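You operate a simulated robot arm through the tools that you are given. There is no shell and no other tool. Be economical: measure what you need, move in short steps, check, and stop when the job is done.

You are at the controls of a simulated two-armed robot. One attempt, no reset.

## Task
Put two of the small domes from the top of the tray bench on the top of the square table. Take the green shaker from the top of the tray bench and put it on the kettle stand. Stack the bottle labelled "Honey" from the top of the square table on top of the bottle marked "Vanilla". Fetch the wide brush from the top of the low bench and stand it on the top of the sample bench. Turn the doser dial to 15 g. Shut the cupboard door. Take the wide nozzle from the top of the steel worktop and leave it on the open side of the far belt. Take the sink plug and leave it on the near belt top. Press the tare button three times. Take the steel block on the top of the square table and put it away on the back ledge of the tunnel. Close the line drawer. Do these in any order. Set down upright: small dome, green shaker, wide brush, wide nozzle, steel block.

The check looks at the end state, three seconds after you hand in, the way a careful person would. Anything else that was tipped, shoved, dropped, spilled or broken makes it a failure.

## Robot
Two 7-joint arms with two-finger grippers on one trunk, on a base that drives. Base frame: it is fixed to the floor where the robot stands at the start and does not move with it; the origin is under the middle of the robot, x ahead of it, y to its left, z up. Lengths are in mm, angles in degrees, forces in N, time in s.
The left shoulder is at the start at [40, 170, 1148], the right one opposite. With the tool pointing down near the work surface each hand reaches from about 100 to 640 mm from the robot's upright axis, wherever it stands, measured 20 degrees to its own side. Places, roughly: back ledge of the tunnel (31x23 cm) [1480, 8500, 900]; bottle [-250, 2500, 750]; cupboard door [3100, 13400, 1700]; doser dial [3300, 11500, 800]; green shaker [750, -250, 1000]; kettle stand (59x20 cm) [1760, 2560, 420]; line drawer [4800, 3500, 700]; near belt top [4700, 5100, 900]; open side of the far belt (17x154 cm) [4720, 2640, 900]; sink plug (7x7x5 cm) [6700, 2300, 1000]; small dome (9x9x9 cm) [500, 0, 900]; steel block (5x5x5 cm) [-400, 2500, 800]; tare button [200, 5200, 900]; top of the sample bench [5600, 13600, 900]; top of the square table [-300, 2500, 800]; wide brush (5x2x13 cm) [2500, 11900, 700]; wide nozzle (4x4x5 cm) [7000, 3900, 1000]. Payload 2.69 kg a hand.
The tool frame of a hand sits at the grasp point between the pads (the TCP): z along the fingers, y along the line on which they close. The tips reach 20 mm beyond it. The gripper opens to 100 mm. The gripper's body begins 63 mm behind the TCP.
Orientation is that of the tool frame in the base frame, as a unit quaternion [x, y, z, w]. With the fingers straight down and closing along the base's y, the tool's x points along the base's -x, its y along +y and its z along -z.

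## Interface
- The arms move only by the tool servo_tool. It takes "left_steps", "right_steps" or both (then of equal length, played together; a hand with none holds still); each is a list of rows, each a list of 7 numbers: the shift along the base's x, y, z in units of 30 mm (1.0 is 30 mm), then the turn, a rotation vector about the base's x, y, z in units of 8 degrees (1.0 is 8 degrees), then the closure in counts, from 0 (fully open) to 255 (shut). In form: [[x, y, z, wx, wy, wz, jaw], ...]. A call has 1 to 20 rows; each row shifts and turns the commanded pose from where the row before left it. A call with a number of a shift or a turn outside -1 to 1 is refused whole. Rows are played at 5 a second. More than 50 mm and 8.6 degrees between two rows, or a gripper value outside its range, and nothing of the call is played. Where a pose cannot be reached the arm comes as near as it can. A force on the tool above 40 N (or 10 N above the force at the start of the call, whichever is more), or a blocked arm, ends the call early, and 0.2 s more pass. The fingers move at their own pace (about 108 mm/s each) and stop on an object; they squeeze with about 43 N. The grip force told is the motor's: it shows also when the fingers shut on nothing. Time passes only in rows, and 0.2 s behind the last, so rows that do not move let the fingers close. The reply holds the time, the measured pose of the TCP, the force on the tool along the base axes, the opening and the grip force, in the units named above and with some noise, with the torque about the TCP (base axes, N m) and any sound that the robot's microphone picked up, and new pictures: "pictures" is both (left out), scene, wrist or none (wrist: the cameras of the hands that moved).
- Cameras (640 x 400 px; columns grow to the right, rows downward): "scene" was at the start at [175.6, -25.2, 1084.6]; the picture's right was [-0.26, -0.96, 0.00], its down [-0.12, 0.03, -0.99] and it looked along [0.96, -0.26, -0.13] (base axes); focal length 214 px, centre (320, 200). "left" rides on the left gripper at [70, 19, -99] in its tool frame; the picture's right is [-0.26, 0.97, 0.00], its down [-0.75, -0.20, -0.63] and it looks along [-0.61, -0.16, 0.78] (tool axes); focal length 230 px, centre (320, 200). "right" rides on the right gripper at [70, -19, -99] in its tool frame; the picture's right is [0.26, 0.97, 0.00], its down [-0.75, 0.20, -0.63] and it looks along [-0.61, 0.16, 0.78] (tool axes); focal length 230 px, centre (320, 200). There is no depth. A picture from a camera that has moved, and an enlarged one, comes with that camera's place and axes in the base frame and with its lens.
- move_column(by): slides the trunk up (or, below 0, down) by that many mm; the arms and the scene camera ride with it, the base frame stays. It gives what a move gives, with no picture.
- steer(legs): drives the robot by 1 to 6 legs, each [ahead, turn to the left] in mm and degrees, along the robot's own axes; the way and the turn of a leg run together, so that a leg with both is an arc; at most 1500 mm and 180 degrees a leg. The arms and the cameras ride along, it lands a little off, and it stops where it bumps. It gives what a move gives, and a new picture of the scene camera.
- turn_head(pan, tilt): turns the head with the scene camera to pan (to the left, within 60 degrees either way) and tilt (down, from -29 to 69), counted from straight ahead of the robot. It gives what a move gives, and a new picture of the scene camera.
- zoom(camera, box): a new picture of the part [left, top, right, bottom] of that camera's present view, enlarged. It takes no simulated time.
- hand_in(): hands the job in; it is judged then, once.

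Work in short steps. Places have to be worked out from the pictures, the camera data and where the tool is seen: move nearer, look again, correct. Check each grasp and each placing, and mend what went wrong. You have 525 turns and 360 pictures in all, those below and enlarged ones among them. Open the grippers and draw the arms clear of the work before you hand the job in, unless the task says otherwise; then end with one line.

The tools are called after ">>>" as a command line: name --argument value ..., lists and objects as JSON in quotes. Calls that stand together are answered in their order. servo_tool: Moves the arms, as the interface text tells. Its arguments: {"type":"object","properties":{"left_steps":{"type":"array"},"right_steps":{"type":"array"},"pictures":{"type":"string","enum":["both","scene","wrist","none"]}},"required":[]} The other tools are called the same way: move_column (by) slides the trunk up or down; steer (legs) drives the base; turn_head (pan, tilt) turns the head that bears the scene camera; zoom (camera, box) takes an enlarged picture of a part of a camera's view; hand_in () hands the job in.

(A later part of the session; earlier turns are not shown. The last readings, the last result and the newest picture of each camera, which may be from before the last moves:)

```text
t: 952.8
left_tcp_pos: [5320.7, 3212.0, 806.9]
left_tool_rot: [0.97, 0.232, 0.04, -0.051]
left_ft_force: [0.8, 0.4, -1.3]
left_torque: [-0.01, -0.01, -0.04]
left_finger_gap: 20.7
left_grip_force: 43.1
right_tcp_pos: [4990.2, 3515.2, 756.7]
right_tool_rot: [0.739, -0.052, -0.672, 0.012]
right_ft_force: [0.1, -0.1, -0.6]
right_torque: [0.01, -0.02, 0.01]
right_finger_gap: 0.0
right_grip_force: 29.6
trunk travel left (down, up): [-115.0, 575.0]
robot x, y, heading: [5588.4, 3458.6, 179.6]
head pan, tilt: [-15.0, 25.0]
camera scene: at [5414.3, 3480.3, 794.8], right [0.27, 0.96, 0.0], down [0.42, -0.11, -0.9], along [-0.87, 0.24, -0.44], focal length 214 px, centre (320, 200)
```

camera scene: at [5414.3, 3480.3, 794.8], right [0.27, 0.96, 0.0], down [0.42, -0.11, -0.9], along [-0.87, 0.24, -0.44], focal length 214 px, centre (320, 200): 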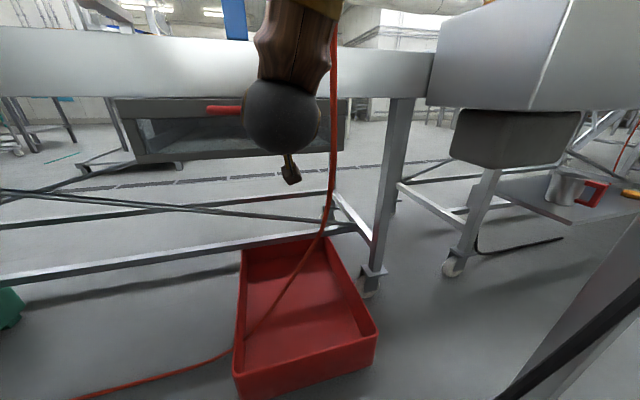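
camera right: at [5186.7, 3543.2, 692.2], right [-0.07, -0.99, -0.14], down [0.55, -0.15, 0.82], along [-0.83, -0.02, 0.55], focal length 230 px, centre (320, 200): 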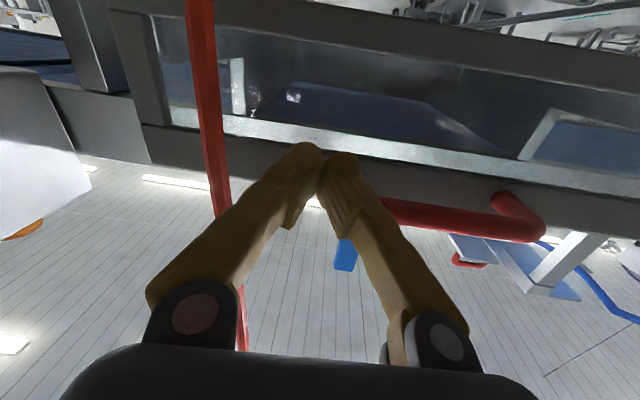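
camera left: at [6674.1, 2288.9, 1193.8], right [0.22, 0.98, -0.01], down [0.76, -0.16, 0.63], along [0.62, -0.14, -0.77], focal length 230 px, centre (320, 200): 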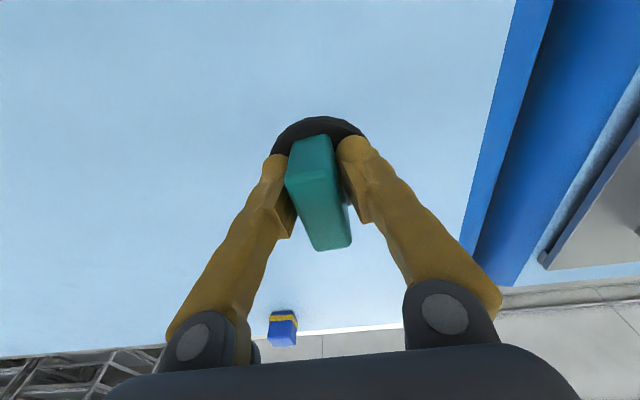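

>>> servo_tool --right_steps '[[-0.4, 0, 0.05, 0, 0, 0, 255], [-0.4, 0, 0.05, 0, 0, 0, 255], [-0.4, 0, 0.05, 0, 0, 0, 255], [-0.4, 0, 0.05, 0, 0, 0, 255], [-0.4, 0, 0, 0, 0, 0, 255], [0, 0, 0, 0, 0, 0, 255]]' --pictures "none"

>>> servo_tool --right_steps '[[-0.3, 0, 0, 0, 0, 0, 255], [-0.3, 0, 0, 0, 0, 0, 255], [-0.3, 0, 0, 0, 0, 0, 255], [0, 0, 0, 0, 0, 0, 255]]' --pictures "scene"

```text
t: 954.2
left_tcp_pos: [5320.0, 3210.7, 806.8]
left_tool_rot: [0.97, 0.232, 0.04, -0.051]
left_ft_force: [0.2, -0.1, -0.9]
left_torque: [0.01, -0.02, -0.02]
left_finger_gap: 20.7
left_grip_force: 43.1
right_tcp_pos: [4930.9, 3510.3, 761.7]
right_tool_rot: [0.738, -0.045, -0.673, 0.014]
right_ft_force: [2.3, -0.4, 1.6]
right_torque: [0.0, 0.04, 0.03]
right_finger_gap: 0.1
right_grip_force: 29.7
trunk travel left (down, up): [-115.0, 575.0]
robot x, y, heading: [5586.5, 3456.1, 179.4]
head pan, tilt: [-15.0, 25.0]
```

```text
t: 954.7
left_tcp_pos: [5335.2, 3211.3, 797.5]
left_tool_rot: [0.97, 0.232, 0.059, -0.046]
left_ft_force: [-1.3, -0.5, -1.4]
left_torque: [0.02, -0.11, 0.01]
left_finger_gap: 20.5
left_grip_force: 43.4
right_tcp_pos: [4932.0, 3508.6, 768.0]
right_tool_rot: [0.737, -0.044, -0.674, 0.013]
right_ft_force: [-0.5, 0.0, -0.9]
right_torque: [0.01, 0.05, -0.01]
right_finger_gap: 0.0
right_grip_force: 29.4
trunk travel left (down, up): [-115.0, 575.0]
robot x, y, heading: [5588.2, 3455.5, 179.4]
head pan, tilt: [-15.0, 25.0]
stopped in row 2 (right hand): the force on the tool passed its limit at 43 N (the readings are from after the stop); the commanded pose is now the measured one
camera scene: at [5413.0, 3479.8, 794.4], right [0.27, 0.96, 0.01], down [0.42, -0.11, -0.9], along [-0.86, 0.24, -0.44], focal length 214 px, centre (320, 200)
```

scene: 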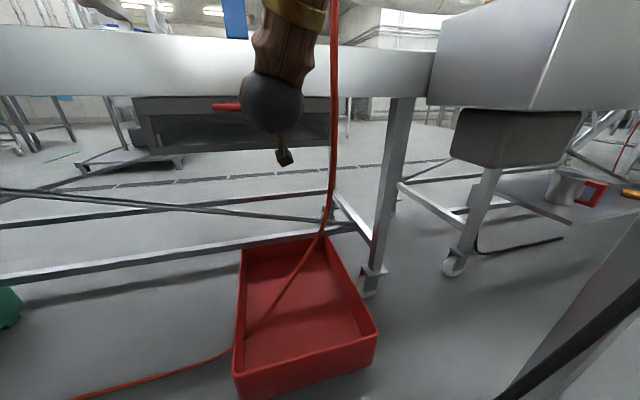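

Stopped with 43 N at tip x≈4912: maybe fully shut. Inspect.

>>> zoom --camera "scene" --box '[100, 60, 380, 200]'

>>> zoom --camera "right" --box '[0, 0, 640, 400]'

```text
2.29 times, centred on (240, 130) of scene
camera zoom: at [5413.0, 3479.8, 794.4], right [0.27, 0.96, 0.01], down [0.42, -0.11, -0.9], along [-0.86, 0.24, -0.44], focal length 490 px, centre (503, 360)
```

zoom: 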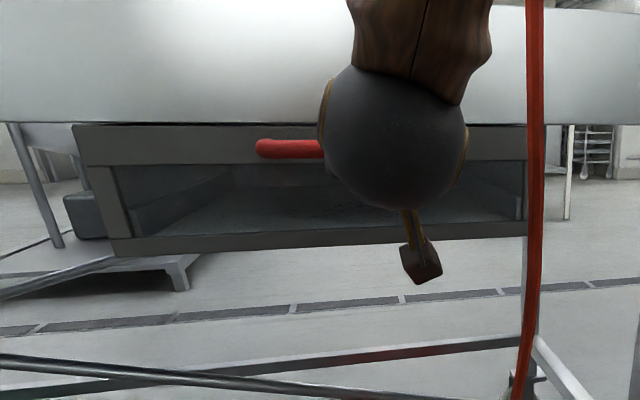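

```text
1.00 times, centred on (320, 200) of right (not enlarged: the box is as wide or as high as the picture)
camera zoom: at [5038.4, 3517.9, 707.2], right [-0.02, -0.98, -0.18], down [0.55, -0.16, 0.82], along [-0.83, -0.08, 0.55], focal length 230 px, centre (320, 200)
```

zoom: 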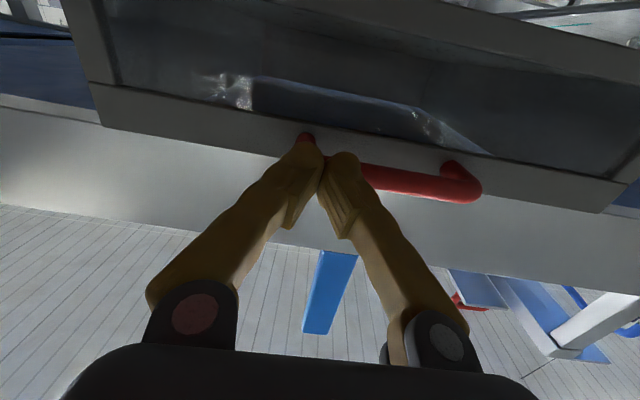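

The fist is on the handle now. Push again in small steps to feel whether it is at its stop.

>>> servo_tool --right_steps '[[-0.15, 0, -0.1, 0, 0, 0, 255], [-0.15, 0, 0, 0, 0, 0, 255], [0, 0, 0, 0, 0, 0, 255]]' --pictures "none"

>>> servo_tool --right_steps '[[-0.15, 0, 0, 0, 0, 0, 255], [-0.1, 0, 0, 0, 0, 0, 255], [0, 0, 0, 0, 0, 0, 255]]' --pictures "none"

```text
t: 955.5
left_tcp_pos: [5338.2, 3211.0, 800.8]
left_tool_rot: [0.97, 0.232, 0.057, -0.045]
left_ft_force: [-0.7, -0.1, -0.5]
left_torque: [0.02, 0.01, 0.0]
left_finger_gap: 20.8
left_grip_force: 43.3
right_tcp_pos: [4926.6, 3510.7, 765.3]
right_tool_rot: [0.737, -0.044, -0.674, 0.013]
right_ft_force: [23.5, 5.5, -4.9]
right_torque: [-0.03, 0.07, 0.04]
right_finger_gap: 0.2
right_grip_force: 29.6
trunk travel left (down, up): [-115.0, 575.0]
robot x, y, heading: [5589.4, 3456.5, 179.5]
head pan, tilt: [-15.0, 25.0]
```

```text
t: 955.9
left_tcp_pos: [5353.8, 3210.5, 790.2]
left_tool_rot: [0.968, 0.233, 0.078, -0.041]
left_ft_force: [-0.1, -1.1, -0.8]
left_torque: [0.02, 0.04, 0.03]
left_finger_gap: 20.6
left_grip_force: 43.2
right_tcp_pos: [4935.3, 3507.7, 775.8]
right_tool_rot: [0.733, -0.042, -0.679, 0.014]
right_ft_force: [0.7, -0.3, 0.7]
right_torque: [0.0, -0.02, -0.02]
right_finger_gap: 0.3
right_grip_force: 29.3
trunk travel left (down, up): [-115.0, 575.0]
robot x, y, heading: [5585.2, 3454.0, 179.8]
head pan, tilt: [-15.0, 25.0]
stopped in row 1 (right hand): the force on the tool passed its limit at 46 N (the readings are from after the stop); the commanded pose is now the measured one
```

Firm stop: the drawer seems home. Retract straight back and look from above.

>>> servo_tool --right_steps '[[0.4, 0, 0, 0, 0, 0, 255], [0.5, 0, 0, 0, 0, 0, 255], [0.5, 0, 0, 0, 0, 0, 255], [0.5, 0, 0, 0, 0, 0, 255], [0.5, 0, 0, 0, -0.3, 0, 255], [0.5, 0, 0.2, 0, -0.6, 0, 255], [0.5, 0, 0.2, 0, -0.7, 0, 255], [0.4, 0, 0.2, 0, -0.7, 0, 255], [0.2, 0, 0.2, 0, -0.7, 0, 255], [0, 0, 0.2, 0, -0.7, 0, 255], [0, 0, 0.2, 0, -0.7, 0, 255], [0, 0, 0, 0, -0.7, 0, 255], [0, 0, 0, 0, -0.7, 0, 255], [0, 0, 0, 0, -0.7, 0, 255], [0, 0, 0, 0, -0.7, 0, 255], [0, 0, 0, 0, -0.7, 0, 255], [0, 0, 0, 0, -0.7, 0, 255], [0, 0, 0, 0, -0.5, 0, 255], [0, 0, 0, 0, 0, 0, 255]]' --pictures "none"

>>> move_column --by 340

>>> turn_head --pan 5 --tilt 30

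```text
t: 959.9
left_tcp_pos: [5354.3, 3211.5, 791.7]
left_tool_rot: [0.968, 0.233, 0.077, -0.041]
left_ft_force: [-0.5, 0.3, -0.9]
left_torque: [-0.03, 0.01, -0.01]
left_finger_gap: 20.4
left_grip_force: 42.6
right_tcp_pos: [5056.2, 3508.9, 809.2]
right_tool_rot: [0.993, -0.043, -0.11, -0.015]
right_ft_force: [-0.6, -0.2, 0.1]
right_torque: [0.01, 0.0, 0.01]
right_finger_gap: 0.2
right_grip_force: 29.9
trunk travel left (down, up): [-115.0, 575.0]
robot x, y, heading: [5590.7, 3456.6, 179.3]
head pan, tilt: [-15.0, 25.0]
```

```text
t: 963.2
left_tcp_pos: [5354.1, 3211.7, 1128.9]
left_tool_rot: [0.968, 0.232, 0.086, -0.04]
left_ft_force: [0.6, -0.6, -1.0]
left_torque: [0.03, -0.01, -0.01]
left_finger_gap: 20.5
left_grip_force: 43.3
right_tcp_pos: [5054.5, 3510.7, 1149.9]
right_tool_rot: [0.993, -0.044, -0.111, -0.015]
right_ft_force: [-0.7, -0.2, -0.1]
right_torque: [-0.03, 0.0, -0.02]
right_finger_gap: 0.1
right_grip_force: 29.6
trunk travel left (down, up): [-455.0, 235.0]
robot x, y, heading: [5586.8, 3457.3, 179.4]
head pan, tilt: [-15.0, 25.0]
```

```text
t: 964.0
left_tcp_pos: [5353.9, 3212.1, 1128.9]
left_tool_rot: [0.968, 0.233, 0.085, -0.039]
left_ft_force: [-0.1, 0.7, -0.7]
left_torque: [0.02, 0.0, -0.02]
left_finger_gap: 20.5
left_grip_force: 42.6
right_tcp_pos: [5055.6, 3508.9, 1150.2]
right_tool_rot: [0.993, -0.045, -0.11, -0.016]
right_ft_force: [-0.6, 0.4, 0.0]
right_torque: [-0.03, -0.01, 0.04]
right_finger_gap: 0.0
right_grip_force: 29.1
trunk travel left (down, up): [-455.0, 235.0]
robot x, y, heading: [5586.3, 3456.6, 179.6]
head pan, tilt: [5.0, 30.0]
camera scene: at [5407.5, 3448.9, 1126.8], right [-0.08, 1.0, 0.0], down [0.51, 0.04, -0.86], along [-0.85, -0.07, -0.51], focal length 214 px, centre (320, 200)
```

scene: 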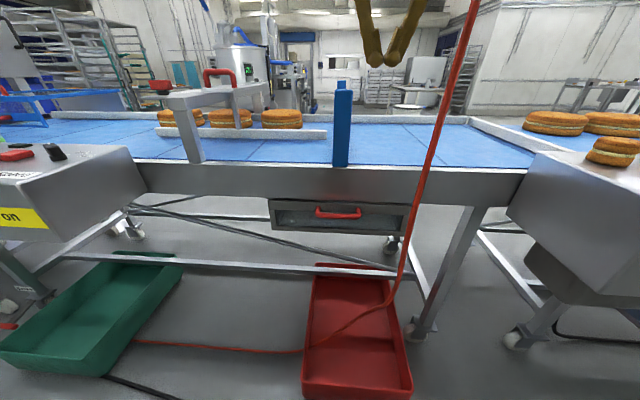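

The drawer is flush. Now the plug: extend/level the left hand, back out, and drive north to y≈5250.

>>> servo_tool --left_steps '[[-0.5, 0, 0.1, -0.3, 0.35, 0, 255], [-0.6, 0, 0.1, -0.3, 0.35, 0, 255], [-0.6, 0, 0, -0.22, 0.35, 0, 255], [-0.6, 0, 0, 0, 0, 0, 255], [-0.6, 0, 0, 0, 0, 0, 255], [0, 0, 0, 0, 0, 0, 255], [0, 0, 0, 0, 0, 0, 255]]' --right_steps '[[0.4, 0.1, 0, 0, -0.5, 0, 0], [0.5, 0.1, 0, 0, -0.5, 0, 0], [0.5, 0.1, 0, 0, -0.5, 0, 0], [0.4, 0.1, 0, 0, 0, 0, 0], [0, 0, 0, 0, 0, 0, 0], [0, 0, 0, 0, 0, 0, 0], [0, 0, 0, 0, 0, 0, 0]]' --pictures "none"

>>> steer --legs '[[-130, 0]]'

>>> servo_tool --left_steps '[[0, 0, 0, 0, 0, 0, 255], [0, 0, 0, 0, 0, 0, 255], [0, 0, 0, 0, 0, 0, 255], [0, 0, 0, 0, 0, 0, 255], [0, 0, 0, 0, 0, 0, 255], [0, 0, 0, 0, 0, 0, 255]]' --pictures "none"

>>> steer --legs '[[0, -86]]'

```text
t: 965.6
left_tcp_pos: [5260.3, 3214.2, 1148.3]
left_tool_rot: [0.972, 0.23, -0.034, -0.009]
left_ft_force: [-0.6, 0.5, -1.8]
left_torque: [-0.02, -0.02, 0.01]
left_finger_gap: 20.6
left_grip_force: 42.6
right_tcp_pos: [5109.9, 3522.2, 1149.5]
right_tool_rot: [0.999, -0.042, -0.006, -0.02]
right_ft_force: [-0.5, -0.5, -0.1]
right_torque: [0.02, 0.0, 0.01]
right_finger_gap: 100.1
right_grip_force: 0.1
trunk travel left (down, up): [-455.0, 235.0]
robot x, y, heading: [5589.7, 3456.6, 179.7]
head pan, tilt: [5.0, 30.0]
```

```text
t: 966.9
left_tcp_pos: [5396.5, 3210.7, 1149.4]
left_tool_rot: [0.972, 0.231, -0.035, -0.009]
left_ft_force: [0.5, 0.6, -0.7]
left_torque: [0.0, 0.07, 0.01]
left_finger_gap: 20.5
left_grip_force: 42.9
right_tcp_pos: [5245.0, 3520.0, 1151.1]
right_tool_rot: [0.999, -0.041, -0.007, -0.019]
right_ft_force: [-0.2, 0.0, 0.2]
right_torque: [-0.01, 0.08, 0.02]
right_finger_gap: 99.8
right_grip_force: 0.1
trunk travel left (down, up): [-455.0, 235.0]
robot x, y, heading: [5722.5, 3455.3, 179.5]
head pan, tilt: [5.0, 30.0]
camera scene: at [5542.7, 3447.5, 1126.9], right [-0.08, 1.0, 0.0], down [0.51, 0.04, -0.86], along [-0.86, -0.07, -0.51], focal length 214 px, centre (320, 200)
```

scene: 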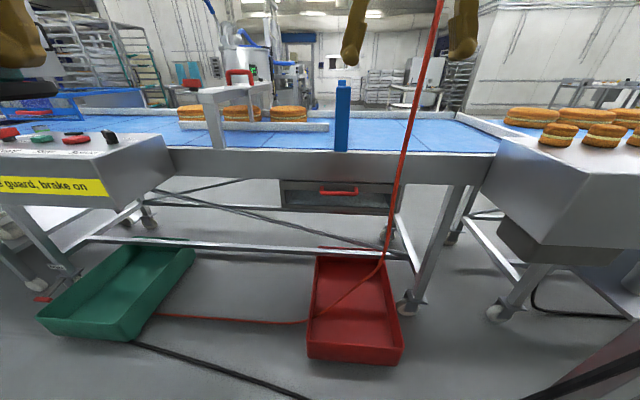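

```text
t: 968.3
left_tcp_pos: [5419.6, 3210.8, 1133.8]
left_tool_rot: [0.973, 0.23, -0.008, -0.002]
left_ft_force: [0.2, 0.1, -0.8]
left_torque: [0.01, -0.01, 0.0]
left_finger_gap: 20.7
left_grip_force: 43.2
right_tcp_pos: [5260.8, 3518.7, 1157.3]
right_tool_rot: [0.999, -0.042, -0.015, -0.02]
right_ft_force: [0.3, 0.3, -0.2]
right_torque: [0.01, 0.0, 0.0]
right_finger_gap: 100.0
right_grip_force: 0.1
trunk travel left (down, up): [-455.0, 235.0]
robot x, y, heading: [5721.7, 3457.8, 179.5]
head pan, tilt: [5.0, 30.0]
```

```text
t: 972.5
left_tcp_pos: [5460.3, 3746.2, 1145.8]
left_tool_rot: [0.867, -0.497, -0.016, -0.025]
left_ft_force: [-0.9, -0.2, -0.1]
left_torque: [0.0, -0.02, 0.02]
left_finger_gap: 20.5
left_grip_force: 43.0
right_tcp_pos: [5758.6, 3919.9, 1157.2]
right_tool_rot: [-0.7, 0.714, -0.003, 0.025]
right_ft_force: [-0.3, -0.3, -0.4]
right_torque: [-0.03, 0.02, 0.0]
right_finger_gap: 99.8
right_grip_force: 0.0
trunk travel left (down, up): [-455.0, 235.0]
robot x, y, heading: [5714.3, 3458.5, 93.1]
head pan, tilt: [5.0, 30.0]
camera scene: at [5694.2, 3632.6, 1126.8], right [0.99, 0.14, 0.0], down [0.07, -0.51, -0.86], along [-0.12, 0.85, -0.51], focal length 214 px, centre (320, 200)
```

scene: 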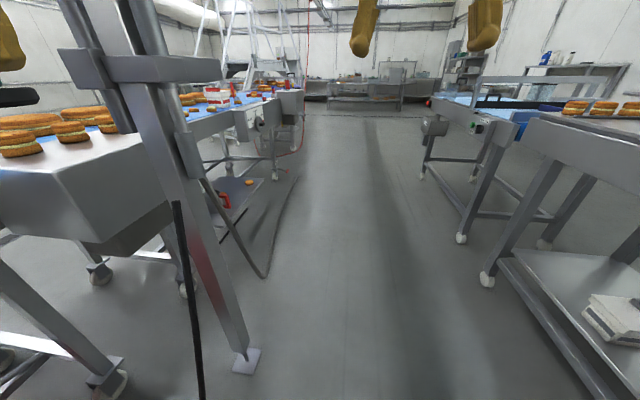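

Keep clear of the post: veer right, then north to y≈5250, then face west.

>>> servo_tool --left_steps '[[0, 0.4, 0, 0, 0, 0, 255], [0, 0.4, 0, 0, 0, 0, 255], [0, 0, 0, 0, 0, 0, 255], [0, 0, 0, 0, 0, 0, 255], [0, 0, 0, 0, 0, 0, 255], [0, 0, 0, 0, 0, 0, 255]]' --pictures "none"

>>> steer --legs '[[0, -18]]'

>>> servo_tool --left_steps '[[0, 0, 0, 0, 0, 0, 255], [0, 0, 0, 0, 0, 0, 255], [0, 0, 0, 0, 0, 0, 255], [0, 0, 0, 0, 0, 0, 255], [0, 0, 0, 0, 0, 0, 255]]' --pictures "none"

>>> steer --legs '[[1000, 0]]'

>>> servo_tool --left_steps '[[0, 0, 0, 0, 0, 0, 255], [0, 0, 0, 0, 0, 0, 255], [0, 0, 0, 0, 0, 0, 255], [0, 0, 0, 0, 0, 0, 255], [0, 0, 0, 0, 0, 0, 255]]' --pictures "none"

>>> steer --legs '[[0, 25]]'

```text
t: 973.9
left_tcp_pos: [5460.6, 3753.0, 1147.3]
left_tool_rot: [0.867, -0.497, -0.017, -0.028]
left_ft_force: [-1.0, -0.4, -0.6]
left_torque: [0.0, 0.03, 0.0]
left_finger_gap: 20.2
left_grip_force: 42.8
right_tcp_pos: [5759.3, 3902.1, 1164.9]
right_tool_rot: [-0.7, 0.714, 0.003, 0.03]
right_ft_force: [-0.4, 0.4, -0.5]
right_torque: [-0.01, -0.01, -0.03]
right_finger_gap: 100.0
right_grip_force: 0.2
trunk travel left (down, up): [-455.0, 235.0]
robot x, y, heading: [5712.7, 3454.6, 93.2]
head pan, tilt: [5.0, 30.0]
```

```text
t: 975.3
left_tcp_pos: [5566.8, 3817.6, 1147.3]
left_tool_rot: [0.778, -0.627, -0.015, -0.032]
left_ft_force: [-0.5, 0.3, -1.1]
left_torque: [0.03, 0.02, -0.01]
left_finger_gap: 20.8
left_grip_force: 42.7
right_tcp_pos: [5895.1, 3865.4, 1165.3]
right_tool_rot: [-0.58, 0.814, -0.001, 0.031]
right_ft_force: [0.2, 0.5, -0.4]
right_torque: [0.04, 0.01, 0.0]
right_finger_gap: 100.0
right_grip_force: 0.1
trunk travel left (down, up): [-455.0, 235.0]
robot x, y, heading: [5715.4, 3449.9, 74.9]
head pan, tilt: [5.0, 30.0]
camera scene: at [5749.6, 3629.8, 1126.8], right [0.98, -0.17, 0.0], down [-0.09, -0.51, -0.86], along [0.15, 0.84, -0.51], focal length 214 px, centre (320, 200)
```

scene: 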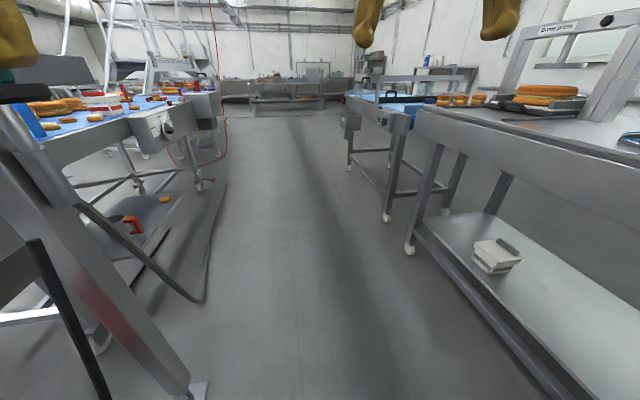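

```text
t: 976.5
left_tcp_pos: [5560.8, 3793.9, 1134.2]
left_tool_rot: [0.778, -0.628, -0.004, -0.009]
left_ft_force: [-0.6, 0.0, -1.7]
left_torque: [0.0, 0.07, 0.03]
left_finger_gap: 20.5
left_grip_force: 42.9
right_tcp_pos: [5891.5, 3848.5, 1171.9]
right_tool_rot: [-0.579, 0.814, 0.003, 0.036]
right_ft_force: [-0.3, 0.4, -0.3]
right_torque: [-0.01, -0.01, 0.0]
right_finger_gap: 99.9
right_grip_force: 0.1
trunk travel left (down, up): [-455.0, 235.0]
robot x, y, heading: [5713.9, 3453.7, 75.0]
head pan, tilt: [5.0, 30.0]
```

```text
t: 981.7
left_tcp_pos: [5822.3, 4763.6, 1133.4]
left_tool_rot: [0.776, -0.63, -0.004, -0.008]
left_ft_force: [-0.1, -0.5, -0.4]
left_torque: [0.03, 0.0, -0.01]
left_finger_gap: 20.5
left_grip_force: 43.0
right_tcp_pos: [6155.6, 4816.3, 1171.0]
right_tool_rot: [-0.577, 0.816, 0.004, 0.036]
right_ft_force: [0.7, -0.5, -0.7]
right_torque: [-0.02, 0.03, 0.02]
right_finger_gap: 100.2
right_grip_force: 0.0
trunk travel left (down, up): [-455.0, 235.0]
robot x, y, heading: [5971.6, 4420.6, 74.9]
head pan, tilt: [5.0, 30.0]
camera scene: at [6010.6, 4597.5, 1126.7], right [0.98, -0.18, 0.0], down [-0.09, -0.51, -0.86], along [0.15, 0.84, -0.52], focal length 214 px, centre (320, 200)
```

scene: 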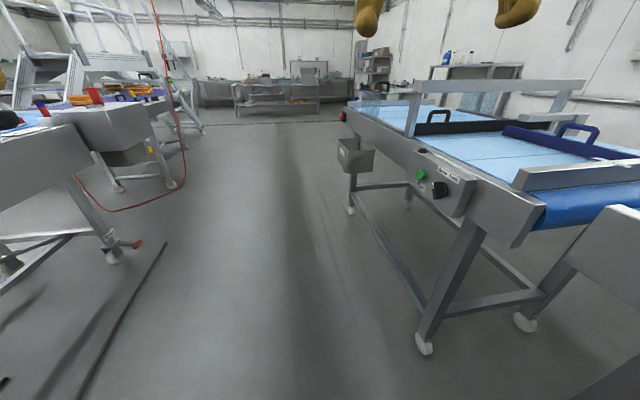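

```text
t: 982.9
left_tcp_pos: [5816.2, 4738.2, 1122.6]
left_tool_rot: [0.776, -0.631, 0.006, 0.016]
left_ft_force: [0.8, 1.1, -0.4]
left_torque: [0.01, 0.02, 0.0]
left_finger_gap: 20.6
left_grip_force: 42.8
right_tcp_pos: [6150.9, 4798.0, 1179.5]
right_tool_rot: [-0.578, 0.815, 0.008, 0.043]
right_ft_force: [0.4, -0.4, 0.5]
right_torque: [-0.01, -0.02, 0.01]
right_finger_gap: 99.9
right_grip_force: 0.0
trunk travel left (down, up): [-455.0, 235.0]
robot x, y, heading: [5976.8, 4423.5, 74.7]
head pan, tilt: [5.0, 30.0]
```

```text
t: 984.6
left_tcp_pos: [5697.0, 4647.8, 1133.7]
left_tool_rot: [0.894, -0.449, -0.003, -0.005]
left_ft_force: [0.1, -0.5, -1.0]
left_torque: [0.03, 0.0, 0.03]
left_finger_gap: 20.6
left_grip_force: 43.1
right_tcp_pos: [5974.8, 4836.4, 1178.6]
right_tool_rot: [0.738, -0.674, -0.017, -0.041]
right_ft_force: [-0.3, -0.4, 0.6]
right_torque: [0.0, -0.03, 0.02]
right_finger_gap: 100.0
right_grip_force: 0.1
trunk travel left (down, up): [-455.0, 235.0]
robot x, y, heading: [5973.8, 4417.2, 99.7]
head pan, tilt: [5.0, 30.0]
camera scene: at [5934.4, 4597.7, 1126.8], right [0.97, 0.25, 0.0], down [0.13, -0.5, -0.86], along [-0.22, 0.83, -0.51], focal length 214 px, centre (320, 200)
```

scene: 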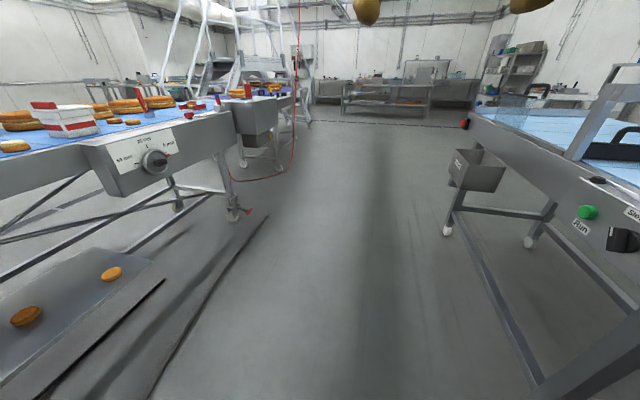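

Continue north 840, then turn west.

>>> servo_tool --left_steps '[[0, 0, 0, 0, 0, 0, 255], [0, 0, 0, 0, 0, 0, 255], [0, 0, 0, 0, 0, 0, 255], [0, 0, 0, 0, 0, 0, 255], [0, 0, 0, 0, 0, 0, 255]]' --pictures "none"

>>> steer --legs '[[840, 0]]'

>>> servo_tool --left_steps '[[-0.2, 0.4, 0, 0, 0, 0, 255], [-0.2, 0.4, 0, 0, 0, 0, 255], [0, 0, 0, 0, 0, 0, 255], [0, 0, 0, 0, 0, 0, 255], [0, 0, 0, 0, 0, 0, 255], [0, 0, 0, 0, 0, 0, 255]]' --pictures "none"

>>> steer --legs '[[0, 80]]'

```text
t: 985.8
left_tcp_pos: [5700.7, 4629.3, 1125.6]
left_tool_rot: [0.896, -0.444, 0.01, 0.012]
left_ft_force: [0.9, -0.3, -0.5]
left_torque: [-0.01, 0.02, 0.01]
left_finger_gap: 20.6
left_grip_force: 42.7
right_tcp_pos: [5979.6, 4819.8, 1185.3]
right_tool_rot: [0.738, -0.673, -0.022, -0.046]
right_ft_force: [0.1, 0.4, 0.2]
right_torque: [0.0, -0.01, 0.02]
right_finger_gap: 100.0
right_grip_force: 0.0
trunk travel left (down, up): [-455.0, 235.0]
robot x, y, heading: [5975.6, 4423.8, 99.7]
head pan, tilt: [5.0, 30.0]
```

```text
t: 990.3
left_tcp_pos: [5567.3, 5455.4, 1124.5]
left_tool_rot: [0.893, -0.449, 0.012, 0.012]
left_ft_force: [0.6, -0.4, 0.0]
left_torque: [0.0, 0.0, -0.02]
left_finger_gap: 20.6
left_grip_force: 42.8
right_tcp_pos: [5847.0, 5642.6, 1185.3]
right_tool_rot: [0.735, -0.676, -0.024, -0.046]
right_ft_force: [0.4, 0.2, -0.2]
right_torque: [0.0, 0.0, -0.03]
right_finger_gap: 100.1
right_grip_force: 0.0
trunk travel left (down, up): [-455.0, 235.0]
robot x, y, heading: [5839.2, 5248.3, 99.2]
head pan, tilt: [5.0, 30.0]
camera scene: at [5801.3, 5421.6, 1126.7], right [0.97, 0.24, 0.0], down [0.12, -0.5, -0.86], along [-0.21, 0.83, -0.52], focal length 214 px, centre (320, 200)
```

scene: 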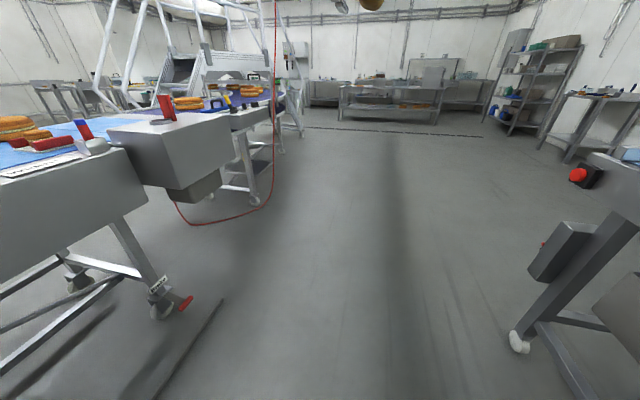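

```text
t: 991.7
left_tcp_pos: [5559.1, 5458.6, 1123.6]
left_tool_rot: [0.893, -0.449, 0.011, 0.015]
left_ft_force: [-0.2, 0.0, -1.0]
left_torque: [0.01, -0.01, 0.04]
left_finger_gap: 20.8
left_grip_force: 43.0
right_tcp_pos: [5851.9, 5624.4, 1191.4]
right_tool_rot: [0.735, -0.676, -0.029, -0.051]
right_ft_force: [-0.4, 0.0, 0.4]
right_torque: [0.02, 0.0, -0.02]
right_finger_gap: 100.0
right_grip_force: 0.0
trunk travel left (down, up): [-455.0, 235.0]
robot x, y, heading: [5842.4, 5244.9, 99.2]
head pan, tilt: [5.0, 30.0]
```

```text
t: 995.6
left_tcp_pos: [5588.7, 4998.5, 1122.7]
left_tool_rot: [0.97, 0.244, 0.02, 0.003]
left_ft_force: [1.2, -0.3, -0.8]
left_torque: [-0.01, 0.0, -0.04]
left_finger_gap: 20.7
left_grip_force: 43.1
right_tcp_pos: [5466.7, 5311.3, 1190.6]
right_tool_rot: [0.998, -0.03, -0.056, -0.02]
right_ft_force: [-0.2, -0.2, -0.5]
right_torque: [0.04, -0.02, -0.01]
right_finger_gap: 99.9
right_grip_force: 0.1
trunk travel left (down, up): [-455.0, 235.0]
robot x, y, heading: [5838.4, 5250.9, -179.1]
head pan, tilt: [5.0, 30.0]
camera scene: at [5658.1, 5241.4, 1126.8], right [-0.1, 0.99, 0.0], down [0.51, 0.05, -0.86], along [-0.85, -0.09, -0.51], focal length 214 px, centre (320, 200)
```

scene: 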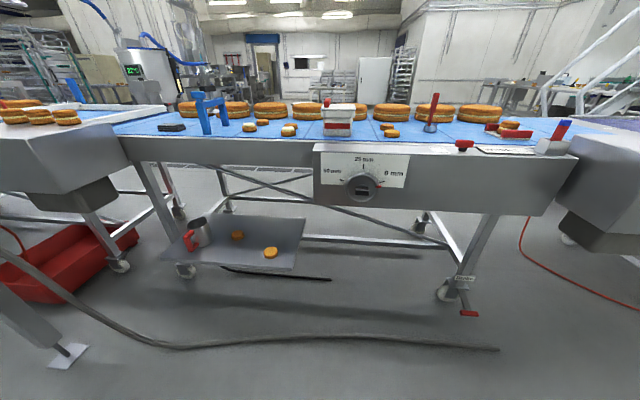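

>>> zoom --camera "scene" --box '[110, 80, 590, 210]'

```text
1.33 times, centred on (350, 145) of scene
camera zoom: at [5658.1, 5241.4, 1126.8], right [-0.1, 0.99, 0.0], down [0.51, 0.05, -0.86], along [-0.85, -0.09, -0.51], focal length 286 px, centre (280, 273)
```

zoom: 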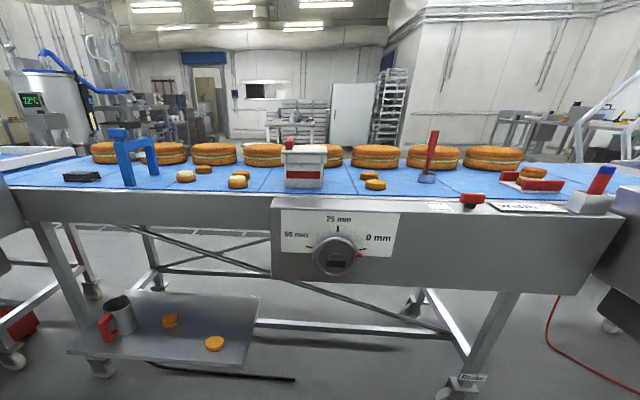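

Belt top z≈897, near edge x≈4815. Target for the plug: (4765,5100), a free patch. A hose lies on the floor near x≈5070–5170; drive 350 forward first and look down.

>>> servo_tool --left_steps '[[-0.6, 0.2, 0, 0, 0, 0, 255], [-0.7, 0.2, 0, 0, 0, 0, 255], [-0.7, 0.2, 0, 0, 0, 0, 255], [-0.7, 0, 0, 0, 0, 0, 255], [0, 0, 0, 0, 0, 0, 255], [0, 0, 0, 0, 0, 0, 255], [0, 0, 0, 0, 0, 0, 255]]' --pictures "none"

>>> steer --legs '[[350, 0]]'

>>> turn_head --pan 10 --tilt 55

```text
t: 997.2
left_tcp_pos: [5524.6, 5017.6, 1125.0]
left_tool_rot: [0.97, 0.245, 0.012, 0.001]
left_ft_force: [-0.8, 1.2, -0.9]
left_torque: [0.01, 0.01, -0.01]
left_finger_gap: 20.4
left_grip_force: 42.8
right_tcp_pos: [5485.6, 5312.6, 1196.4]
right_tool_rot: [0.997, -0.031, -0.064, -0.021]
right_ft_force: [0.4, -0.1, 0.0]
right_torque: [0.01, 0.0, -0.03]
right_finger_gap: 100.2
right_grip_force: 0.0
trunk travel left (down, up): [-455.0, 235.0]
robot x, y, heading: [5840.7, 5251.1, -179.2]
head pan, tilt: [5.0, 30.0]
```

```text
t: 999.5
left_tcp_pos: [5169.3, 5010.2, 1124.9]
left_tool_rot: [0.969, 0.247, 0.012, 0.001]
left_ft_force: [-1.4, 0.5, -0.8]
left_torque: [-0.01, -0.03, 0.02]
left_finger_gap: 20.9
left_grip_force: 42.7
right_tcp_pos: [5129.3, 5304.4, 1196.1]
right_tool_rot: [0.997, -0.028, -0.064, -0.02]
right_ft_force: [-1.2, -0.2, -0.4]
right_torque: [-0.03, -0.03, -0.02]
right_finger_gap: 100.0
right_grip_force: 0.0
trunk travel left (down, up): [-455.0, 235.0]
robot x, y, heading: [5484.3, 5249.6, -178.7]
head pan, tilt: [5.0, 30.0]
camera scene: at [5302.0, 5234.7, 1126.6], right [-0.11, 0.99, 0.0], down [0.51, 0.05, -0.86], along [-0.85, -0.09, -0.52], focal length 214 px, centre (320, 200)
```

scene: 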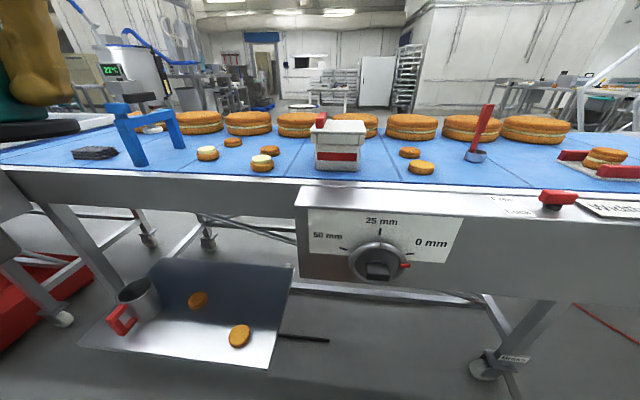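

```text
t: 1000.4
left_tcp_pos: [5187.5, 5009.7, 1129.5]
left_tool_rot: [0.969, 0.247, 0.004, -0.001]
left_ft_force: [-0.1, 0.4, -0.7]
left_torque: [-0.02, -0.04, -0.02]
left_finger_gap: 20.6
left_grip_force: 43.7
right_tcp_pos: [5147.7, 5305.8, 1201.0]
right_tool_rot: [0.997, -0.029, -0.072, -0.02]
right_ft_force: [0.3, -0.2, 0.0]
right_torque: [0.03, -0.04, -0.04]
right_finger_gap: 99.9
right_grip_force: 0.0
trunk travel left (down, up): [-455.0, 235.0]
robot x, y, heading: [5483.2, 5245.3, -178.8]
head pan, tilt: [10.0, 55.0]
camera scene: at [5321.8, 5230.5, 1091.0], right [-0.19, 0.98, 0.0], down [0.81, 0.16, -0.56], along [-0.55, -0.11, -0.83], focal length 214 px, centre (320, 200)
```

scene: 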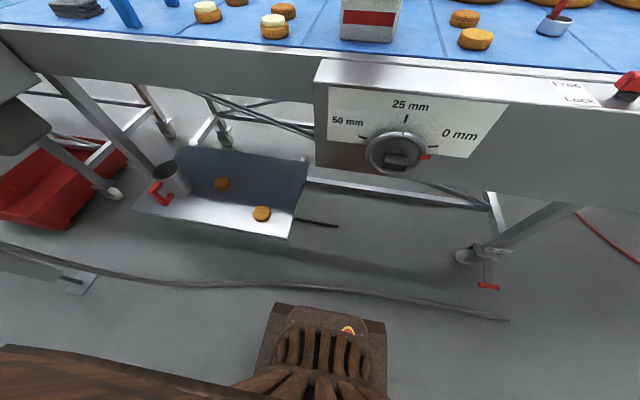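

The hose is ~130 mm ahead of the base. Drive 72 forward, lower the trunk 60, and extend the left hand toward (4775,5088).

>>> steer --legs '[[72, 0]]'

>>> turn_head --pan 10 --tilt 35

>>> servo_tool --left_steps '[[0, 0, 0, 0, 0, 0, 255], [-0.5, 0.2, 0, 0, 0, 0, 255], [-0.6, 0.2, 0, 0, 0, 0, 255], [-0.6, 0.2, 0, 0, 0, 0, 255], [-0.6, 0.2, 0, 0, 0, 0, 255], [-0.6, 0.2, 0, 0, 0, 0, 255], [-0.6, 0.2, 0, 0, 0, 0, 255], [-0.6, 0.2, 0, 0, 0, 0, 255], [0, 0, 0, 0, 0, 0, 255], [0, 0, 0, 0, 0, 0, 255]]' --pictures "none"

>>> move_column --by -60

```text
t: 1001.5
left_tcp_pos: [5130.4, 5009.0, 1134.5]
left_tool_rot: [0.969, 0.246, -0.002, -0.001]
left_ft_force: [-0.3, 0.8, -0.1]
left_torque: [-0.06, -0.08, -0.01]
left_finger_gap: 20.5
left_grip_force: 43.2
right_tcp_pos: [5091.6, 5303.4, 1206.7]
right_tool_rot: [0.996, -0.028, -0.078, -0.018]
right_ft_force: [-1.0, -0.1, 0.6]
right_torque: [0.0, -0.09, -0.03]
right_finger_gap: 100.0
right_grip_force: 0.1
trunk travel left (down, up): [-455.0, 235.0]
robot x, y, heading: [5410.2, 5243.7, -179.0]
head pan, tilt: [10.0, 55.0]
camera scene: at [5275.5, 5229.5, 1094.4], right [-0.19, 0.98, 0.0], down [0.8, 0.16, -0.58], along [-0.57, -0.11, -0.82], focal length 214 px, centre (320, 200)
```

scene: 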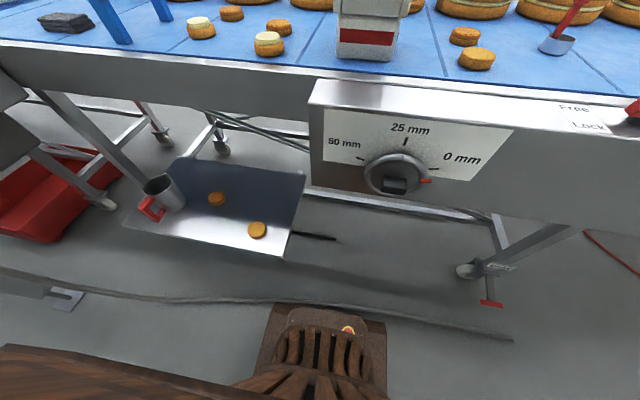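

```text
t: 1002.3
left_tcp_pos: [5121.8, 5009.4, 1133.5]
left_tool_rot: [0.969, 0.247, 0.001, -0.001]
left_ft_force: [1.6, -1.4, -0.6]
left_torque: [0.0, 0.07, -0.01]
left_finger_gap: 20.7
left_grip_force: 43.0
right_tcp_pos: [5082.4, 5304.4, 1204.4]
right_tool_rot: [0.997, -0.027, -0.076, -0.02]
right_ft_force: [0.9, 0.6, 0.3]
right_torque: [-0.02, 0.06, 0.0]
right_finger_gap: 100.3
right_grip_force: 0.0
trunk travel left (down, up): [-455.0, 235.0]
robot x, y, heading: [5410.5, 5242.4, -179.1]
head pan, tilt: [10.0, 35.0]
camera scene: at [5238.8, 5226.0, 1119.6], right [-0.19, 0.98, 0.0], down [0.57, 0.11, -0.81], along [-0.8, -0.16, -0.59], focal length 214 px, centre (320, 200)
```

scene: 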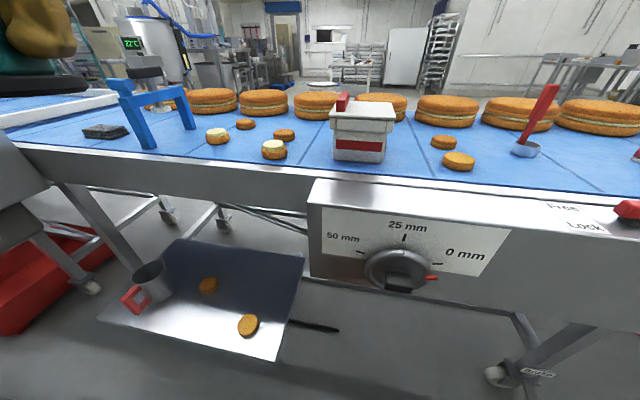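

```text
t: 1004.5
left_tcp_pos: [4999.3, 5050.5, 1133.5]
left_tool_rot: [0.969, 0.247, 0.001, 0.0]
left_ft_force: [0.0, -0.6, 0.1]
left_torque: [-0.04, 0.04, -0.03]
left_finger_gap: 20.6
left_grip_force: 43.3
right_tcp_pos: [5082.1, 5304.7, 1203.6]
right_tool_rot: [0.997, -0.027, -0.075, -0.019]
right_ft_force: [0.2, -0.6, -0.1]
right_torque: [0.01, 0.0, 0.0]
right_finger_gap: 100.4
right_grip_force: 0.0
trunk travel left (down, up): [-455.0, 235.0]
robot x, y, heading: [5414.0, 5245.9, -179.0]
head pan, tilt: [10.0, 35.0]
```

```text
t: 1005.5
left_tcp_pos: [4999.4, 5051.5, 1073.1]
left_tool_rot: [0.969, 0.247, 0.001, -0.001]
left_ft_force: [0.6, 0.6, 0.0]
left_torque: [0.0, 0.01, 0.01]
left_finger_gap: 20.4
left_grip_force: 42.7
right_tcp_pos: [5083.3, 5304.7, 1144.6]
right_tool_rot: [0.997, -0.028, -0.075, -0.019]
right_ft_force: [-0.3, 0.2, -0.8]
right_torque: [-0.01, 0.0, -0.04]
right_finger_gap: 100.2
right_grip_force: 0.0
trunk travel left (down, up): [-395.0, 295.0]
robot x, y, heading: [5411.5, 5242.2, -178.6]
head pan, tilt: [10.0, 35.0]
```

Extend over the belt.

>>> servo_tool --left_steps '[[-0.6, 0.1, 0, 0, 0, 0, 255], [-0.65, 0.1, 0, 0, 0, 0, 255], [-0.65, 0.1, 0, 0, 0, 0, 255], [-0.65, 0.1, -0.2, 0, 0, 0, 255], [-0.65, 0.1, -0.2, 0, 0, 0, 255], [-0.65, 0.1, -0.2, 0, 0, 0, 255], [-0.65, 0.1, -0.2, 0, 0, 0, 255], [-0.65, 0.1, -0.2, 0, 0, 0, 255], [-0.65, 0.1, -0.2, 0, 0, 0, 255], [-0.65, 0.1, 0, 0, 0, 0, 255], [-0.65, 0.1, 0, 0, 0, 0, 255], [0, 0, 0, 0, 0, 0, 255], [0, 0, 0, 0, 0, 0, 255]]' --pictures "both"

```text
t: 1007.7
left_tcp_pos: [4819.7, 5081.6, 1049.6]
left_tool_rot: [0.969, 0.247, -0.009, -0.002]
left_ft_force: [1.6, -0.9, -1.3]
left_torque: [0.01, 0.12, 0.02]
left_finger_gap: 20.3
left_grip_force: 42.7
right_tcp_pos: [5106.4, 5305.4, 1150.2]
right_tool_rot: [0.996, -0.028, -0.087, -0.02]
right_ft_force: [1.2, -0.3, 1.0]
right_torque: [0.0, 0.1, 0.0]
right_finger_gap: 99.9
right_grip_force: 0.1
trunk travel left (down, up): [-395.0, 295.0]
robot x, y, heading: [5415.0, 5244.6, -179.0]
head pan, tilt: [10.0, 35.0]
stopped in row 11 (left hand): the arm was blocked; the commanded pose is now the measured one
camera scene: at [5239.3, 5226.3, 1059.8], right [-0.19, 0.98, 0.0], down [0.57, 0.11, -0.81], along [-0.8, -0.16, -0.58], focal length 214 px, centre (320, 200)
camera left: at [4891.6, 5099.0, 1146.7], right [0.24, -0.97, -0.01], down [-0.74, -0.18, 0.64], along [-0.63, -0.15, -0.77], focal length 230 px, centre (320, 200)
```

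scene: 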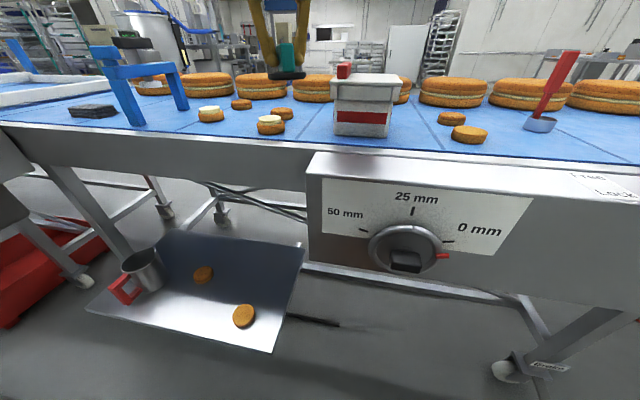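
left: 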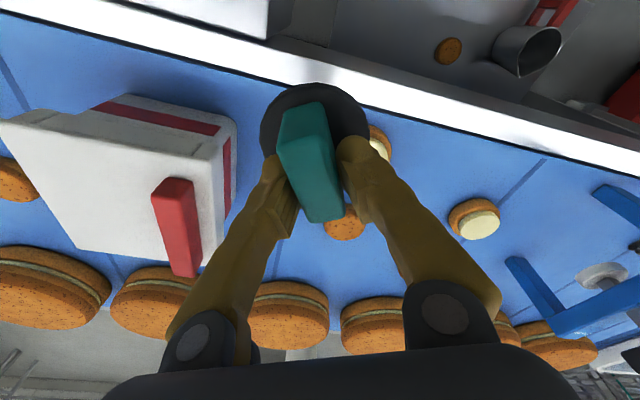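

At the reach limit with a vertical tool. Lower and tilt ~11° forward to gain the last 40 mm.

>>> servo_tool --left_steps '[[0, 0, -0.3, 0, 0.35, 0, 255], [0, 0, -0.4, 0, 0.35, 0, 255], [-0.2, 0.1, -0.4, 0, 0.35, 0, 255], [-0.3, 0.1, -0.4, 0, 0.35, 0, 255], [-0.3, 0, -0.3, 0, 0, 0, 255], [-0.3, 0, 0, 0, 0, 0, 255], [-0.3, 0, 0, 0, 0, 0, 255], [0, 0, 0, 0, 0, 0, 255], [0, 0, 0, 0, 0, 0, 255]]' --pictures "wrist"

```text
t: 1008.1
left_tcp_pos: [4835.9, 5082.6, 1054.9]
left_tool_rot: [0.969, 0.247, -0.026, -0.007]
left_ft_force: [1.3, 0.3, 0.0]
left_torque: [-0.01, 0.05, -0.01]
left_finger_gap: 20.6
left_grip_force: 42.7
right_tcp_pos: [5123.4, 5305.8, 1155.0]
right_tool_rot: [0.995, -0.027, -0.095, -0.02]
right_ft_force: [2.2, -0.2, -0.1]
right_torque: [-0.02, 0.09, 0.02]
right_finger_gap: 99.9
right_grip_force: 0.1
trunk travel left (down, up): [-395.0, 295.0]
robot x, y, heading: [5413.1, 5247.3, -178.8]
head pan, tilt: [10.0, 35.0]
stopped in row 1 (left hand): the arm was blocked; the commanded pose is now the measured one
camera left: at [4910.4, 5099.4, 1149.8], right [0.24, -0.97, -0.01], down [-0.72, -0.18, 0.67], along [-0.65, -0.15, -0.74], focal length 230 px, centre (320, 200)
```

left: 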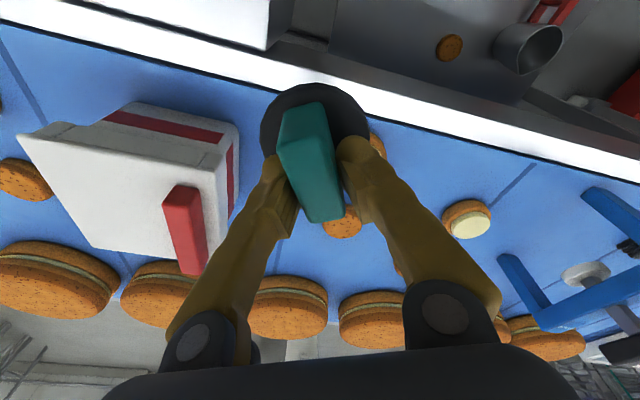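

>>> servo_tool --left_steps '[[0, 0, 0, 0, 0, 0, 255], [0, 0, 0, 0, 0, 0, 255], [0, 0, 0, 0, 0, 0, 255], [0, 0, 0, 0, 0, 0, 255], [0, 0, -0.2, 0, 0.2, 0, 255], [0, 0, -0.2, 0, 0.2, 0, 255], [0, 0, -0.2, 0, 0.2, 0, 255], [0, 0, -0.2, 0, 0.2, 0, 255], [0, 0, -0.2, 0, 0.2, 0, 255], [0, 0, -0.2, 0, 0.2, 0, 255], [0, 0, 0, 0, 0, 0, 255], [0, 0, 0, 0, 0, 0, 255]]' --pictures "none"

```text
t: 1010.7
left_tcp_pos: [4831.5, 5081.9, 1016.6]
left_tool_rot: [0.963, 0.246, -0.105, -0.026]
left_ft_force: [0.0, 0.3, -0.7]
left_torque: [-0.01, 0.03, -0.01]
left_finger_gap: 20.6
left_grip_force: 42.9
right_tcp_pos: [5120.6, 5305.5, 1153.0]
right_tool_rot: [0.995, -0.028, -0.093, -0.02]
right_ft_force: [-0.2, 0.0, -1.0]
right_torque: [0.01, -0.04, -0.02]
right_finger_gap: 100.3
right_grip_force: 0.2
trunk travel left (down, up): [-395.0, 295.0]
robot x, y, heading: [5412.6, 5243.2, -179.0]
head pan, tilt: [10.0, 35.0]
```

Works with small steps. Extend slowly 55 mm while lowering.

>>> servo_tool --left_steps '[[-0.2, 0.02, -0.15, 0, 0, 0, 255], [-0.2, 0.02, -0.15, 0, 0, 0, 255], [-0.2, 0.02, -0.15, 0, 0, 0, 255], [-0.2, 0.02, -0.15, 0, 0, 0, 255], [-0.2, 0.02, -0.15, 0, 0, 0, 255], [-0.2, 0.02, -0.15, 0, 0, 0, 255], [-0.2, 0.02, -0.15, 0, 0, 0, 255], [-0.2, 0.02, -0.15, 0, 0, 0, 255], [-0.2, 0.02, -0.15, 0, 0, 0, 255], [0, 0, 0, 0, 0, 0, 255], [0, 0, 0, 0, 0, 0, 255]]' --pictures "both"

```text
t: 1013.0
left_tcp_pos: [4794.9, 5088.2, 988.2]
left_tool_rot: [0.962, 0.245, -0.116, -0.029]
left_ft_force: [1.4, -0.1, -0.5]
left_torque: [-0.03, 0.13, -0.01]
left_finger_gap: 20.6
left_grip_force: 42.8
right_tcp_pos: [5141.3, 5307.6, 1159.8]
right_tool_rot: [0.994, -0.028, -0.104, -0.02]
right_ft_force: [1.3, -0.2, 0.4]
right_torque: [-0.02, 0.13, 0.03]
right_finger_gap: 99.8
right_grip_force: 0.0
trunk travel left (down, up): [-395.0, 295.0]
robot x, y, heading: [5414.4, 5244.0, -179.0]
head pan, tilt: [10.0, 35.0]
stopped in row 11 (left hand): the arm was blocked; the commanded pose is now the measured one
camera scene: at [5239.5, 5226.4, 1059.8], right [-0.19, 0.98, 0.0], down [0.57, 0.11, -0.81], along [-0.8, -0.16, -0.58], focal length 214 px, centre (320, 200)
camera left: at [4886.4, 5105.1, 1068.3], right [0.23, -0.97, -0.05], down [-0.59, -0.18, 0.79], along [-0.78, -0.15, -0.61], focal length 230 px, centre (320, 200)
```

scene: 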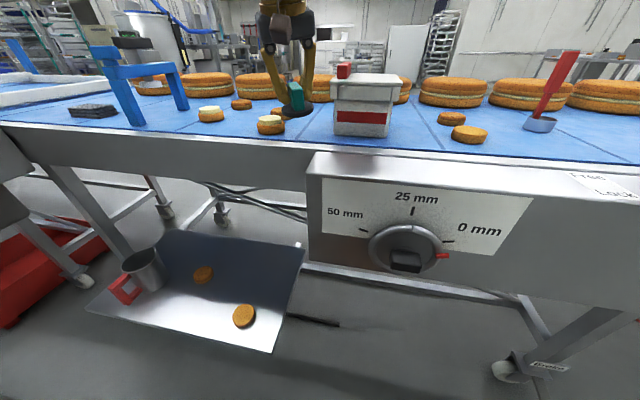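
left: 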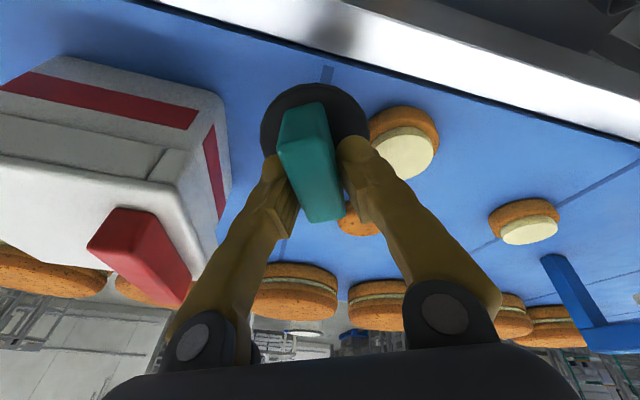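

Plug centre now over the belt at about (4786,5088). Settle, then lower with the trunk 35 mm.

>>> servo_tool --left_steps '[[0, 0, 0, 0, 0, 0, 255], [0, 0, 0, 0, 0, 0, 255], [0, 0, 0, 0, 0, 0, 255], [0, 0, 0, 0, 0, 0, 255], [0, 0, 0, 0, 0, 0, 255]]' --pictures "none"

>>> move_column --by -35

```text
t: 1014.2
left_tcp_pos: [4791.6, 5087.7, 986.3]
left_tool_rot: [0.962, 0.246, -0.113, -0.028]
left_ft_force: [0.6, -0.3, -0.1]
left_torque: [0.02, 0.0, -0.02]
left_finger_gap: 20.7
left_grip_force: 42.8
right_tcp_pos: [5137.5, 5306.4, 1156.5]
right_tool_rot: [0.994, -0.029, -0.1, -0.02]
right_ft_force: [0.4, -0.7, 0.5]
right_torque: [0.03, 0.02, 0.01]
right_finger_gap: 100.1
right_grip_force: 0.3
trunk travel left (down, up): [-395.0, 295.0]
robot x, y, heading: [5414.8, 5246.4, -178.7]
head pan, tilt: [10.0, 35.0]
```

```text
t: 1015.0
left_tcp_pos: [4792.6, 5087.8, 950.7]
left_tool_rot: [0.963, 0.245, -0.113, -0.028]
left_ft_force: [0.5, 0.2, -0.6]
left_torque: [0.0, 0.0, 0.01]
left_finger_gap: 20.7
left_grip_force: 42.9
right_tcp_pos: [5138.1, 5306.8, 1123.2]
right_tool_rot: [0.994, -0.028, -0.101, -0.019]
right_ft_force: [0.8, 0.2, -0.2]
right_torque: [-0.03, 0.04, -0.02]
right_finger_gap: 99.8
right_grip_force: 0.1
trunk travel left (down, up): [-360.0, 330.0]
robot x, y, heading: [5411.5, 5245.2, -178.7]
head pan, tilt: [10.0, 35.0]
```

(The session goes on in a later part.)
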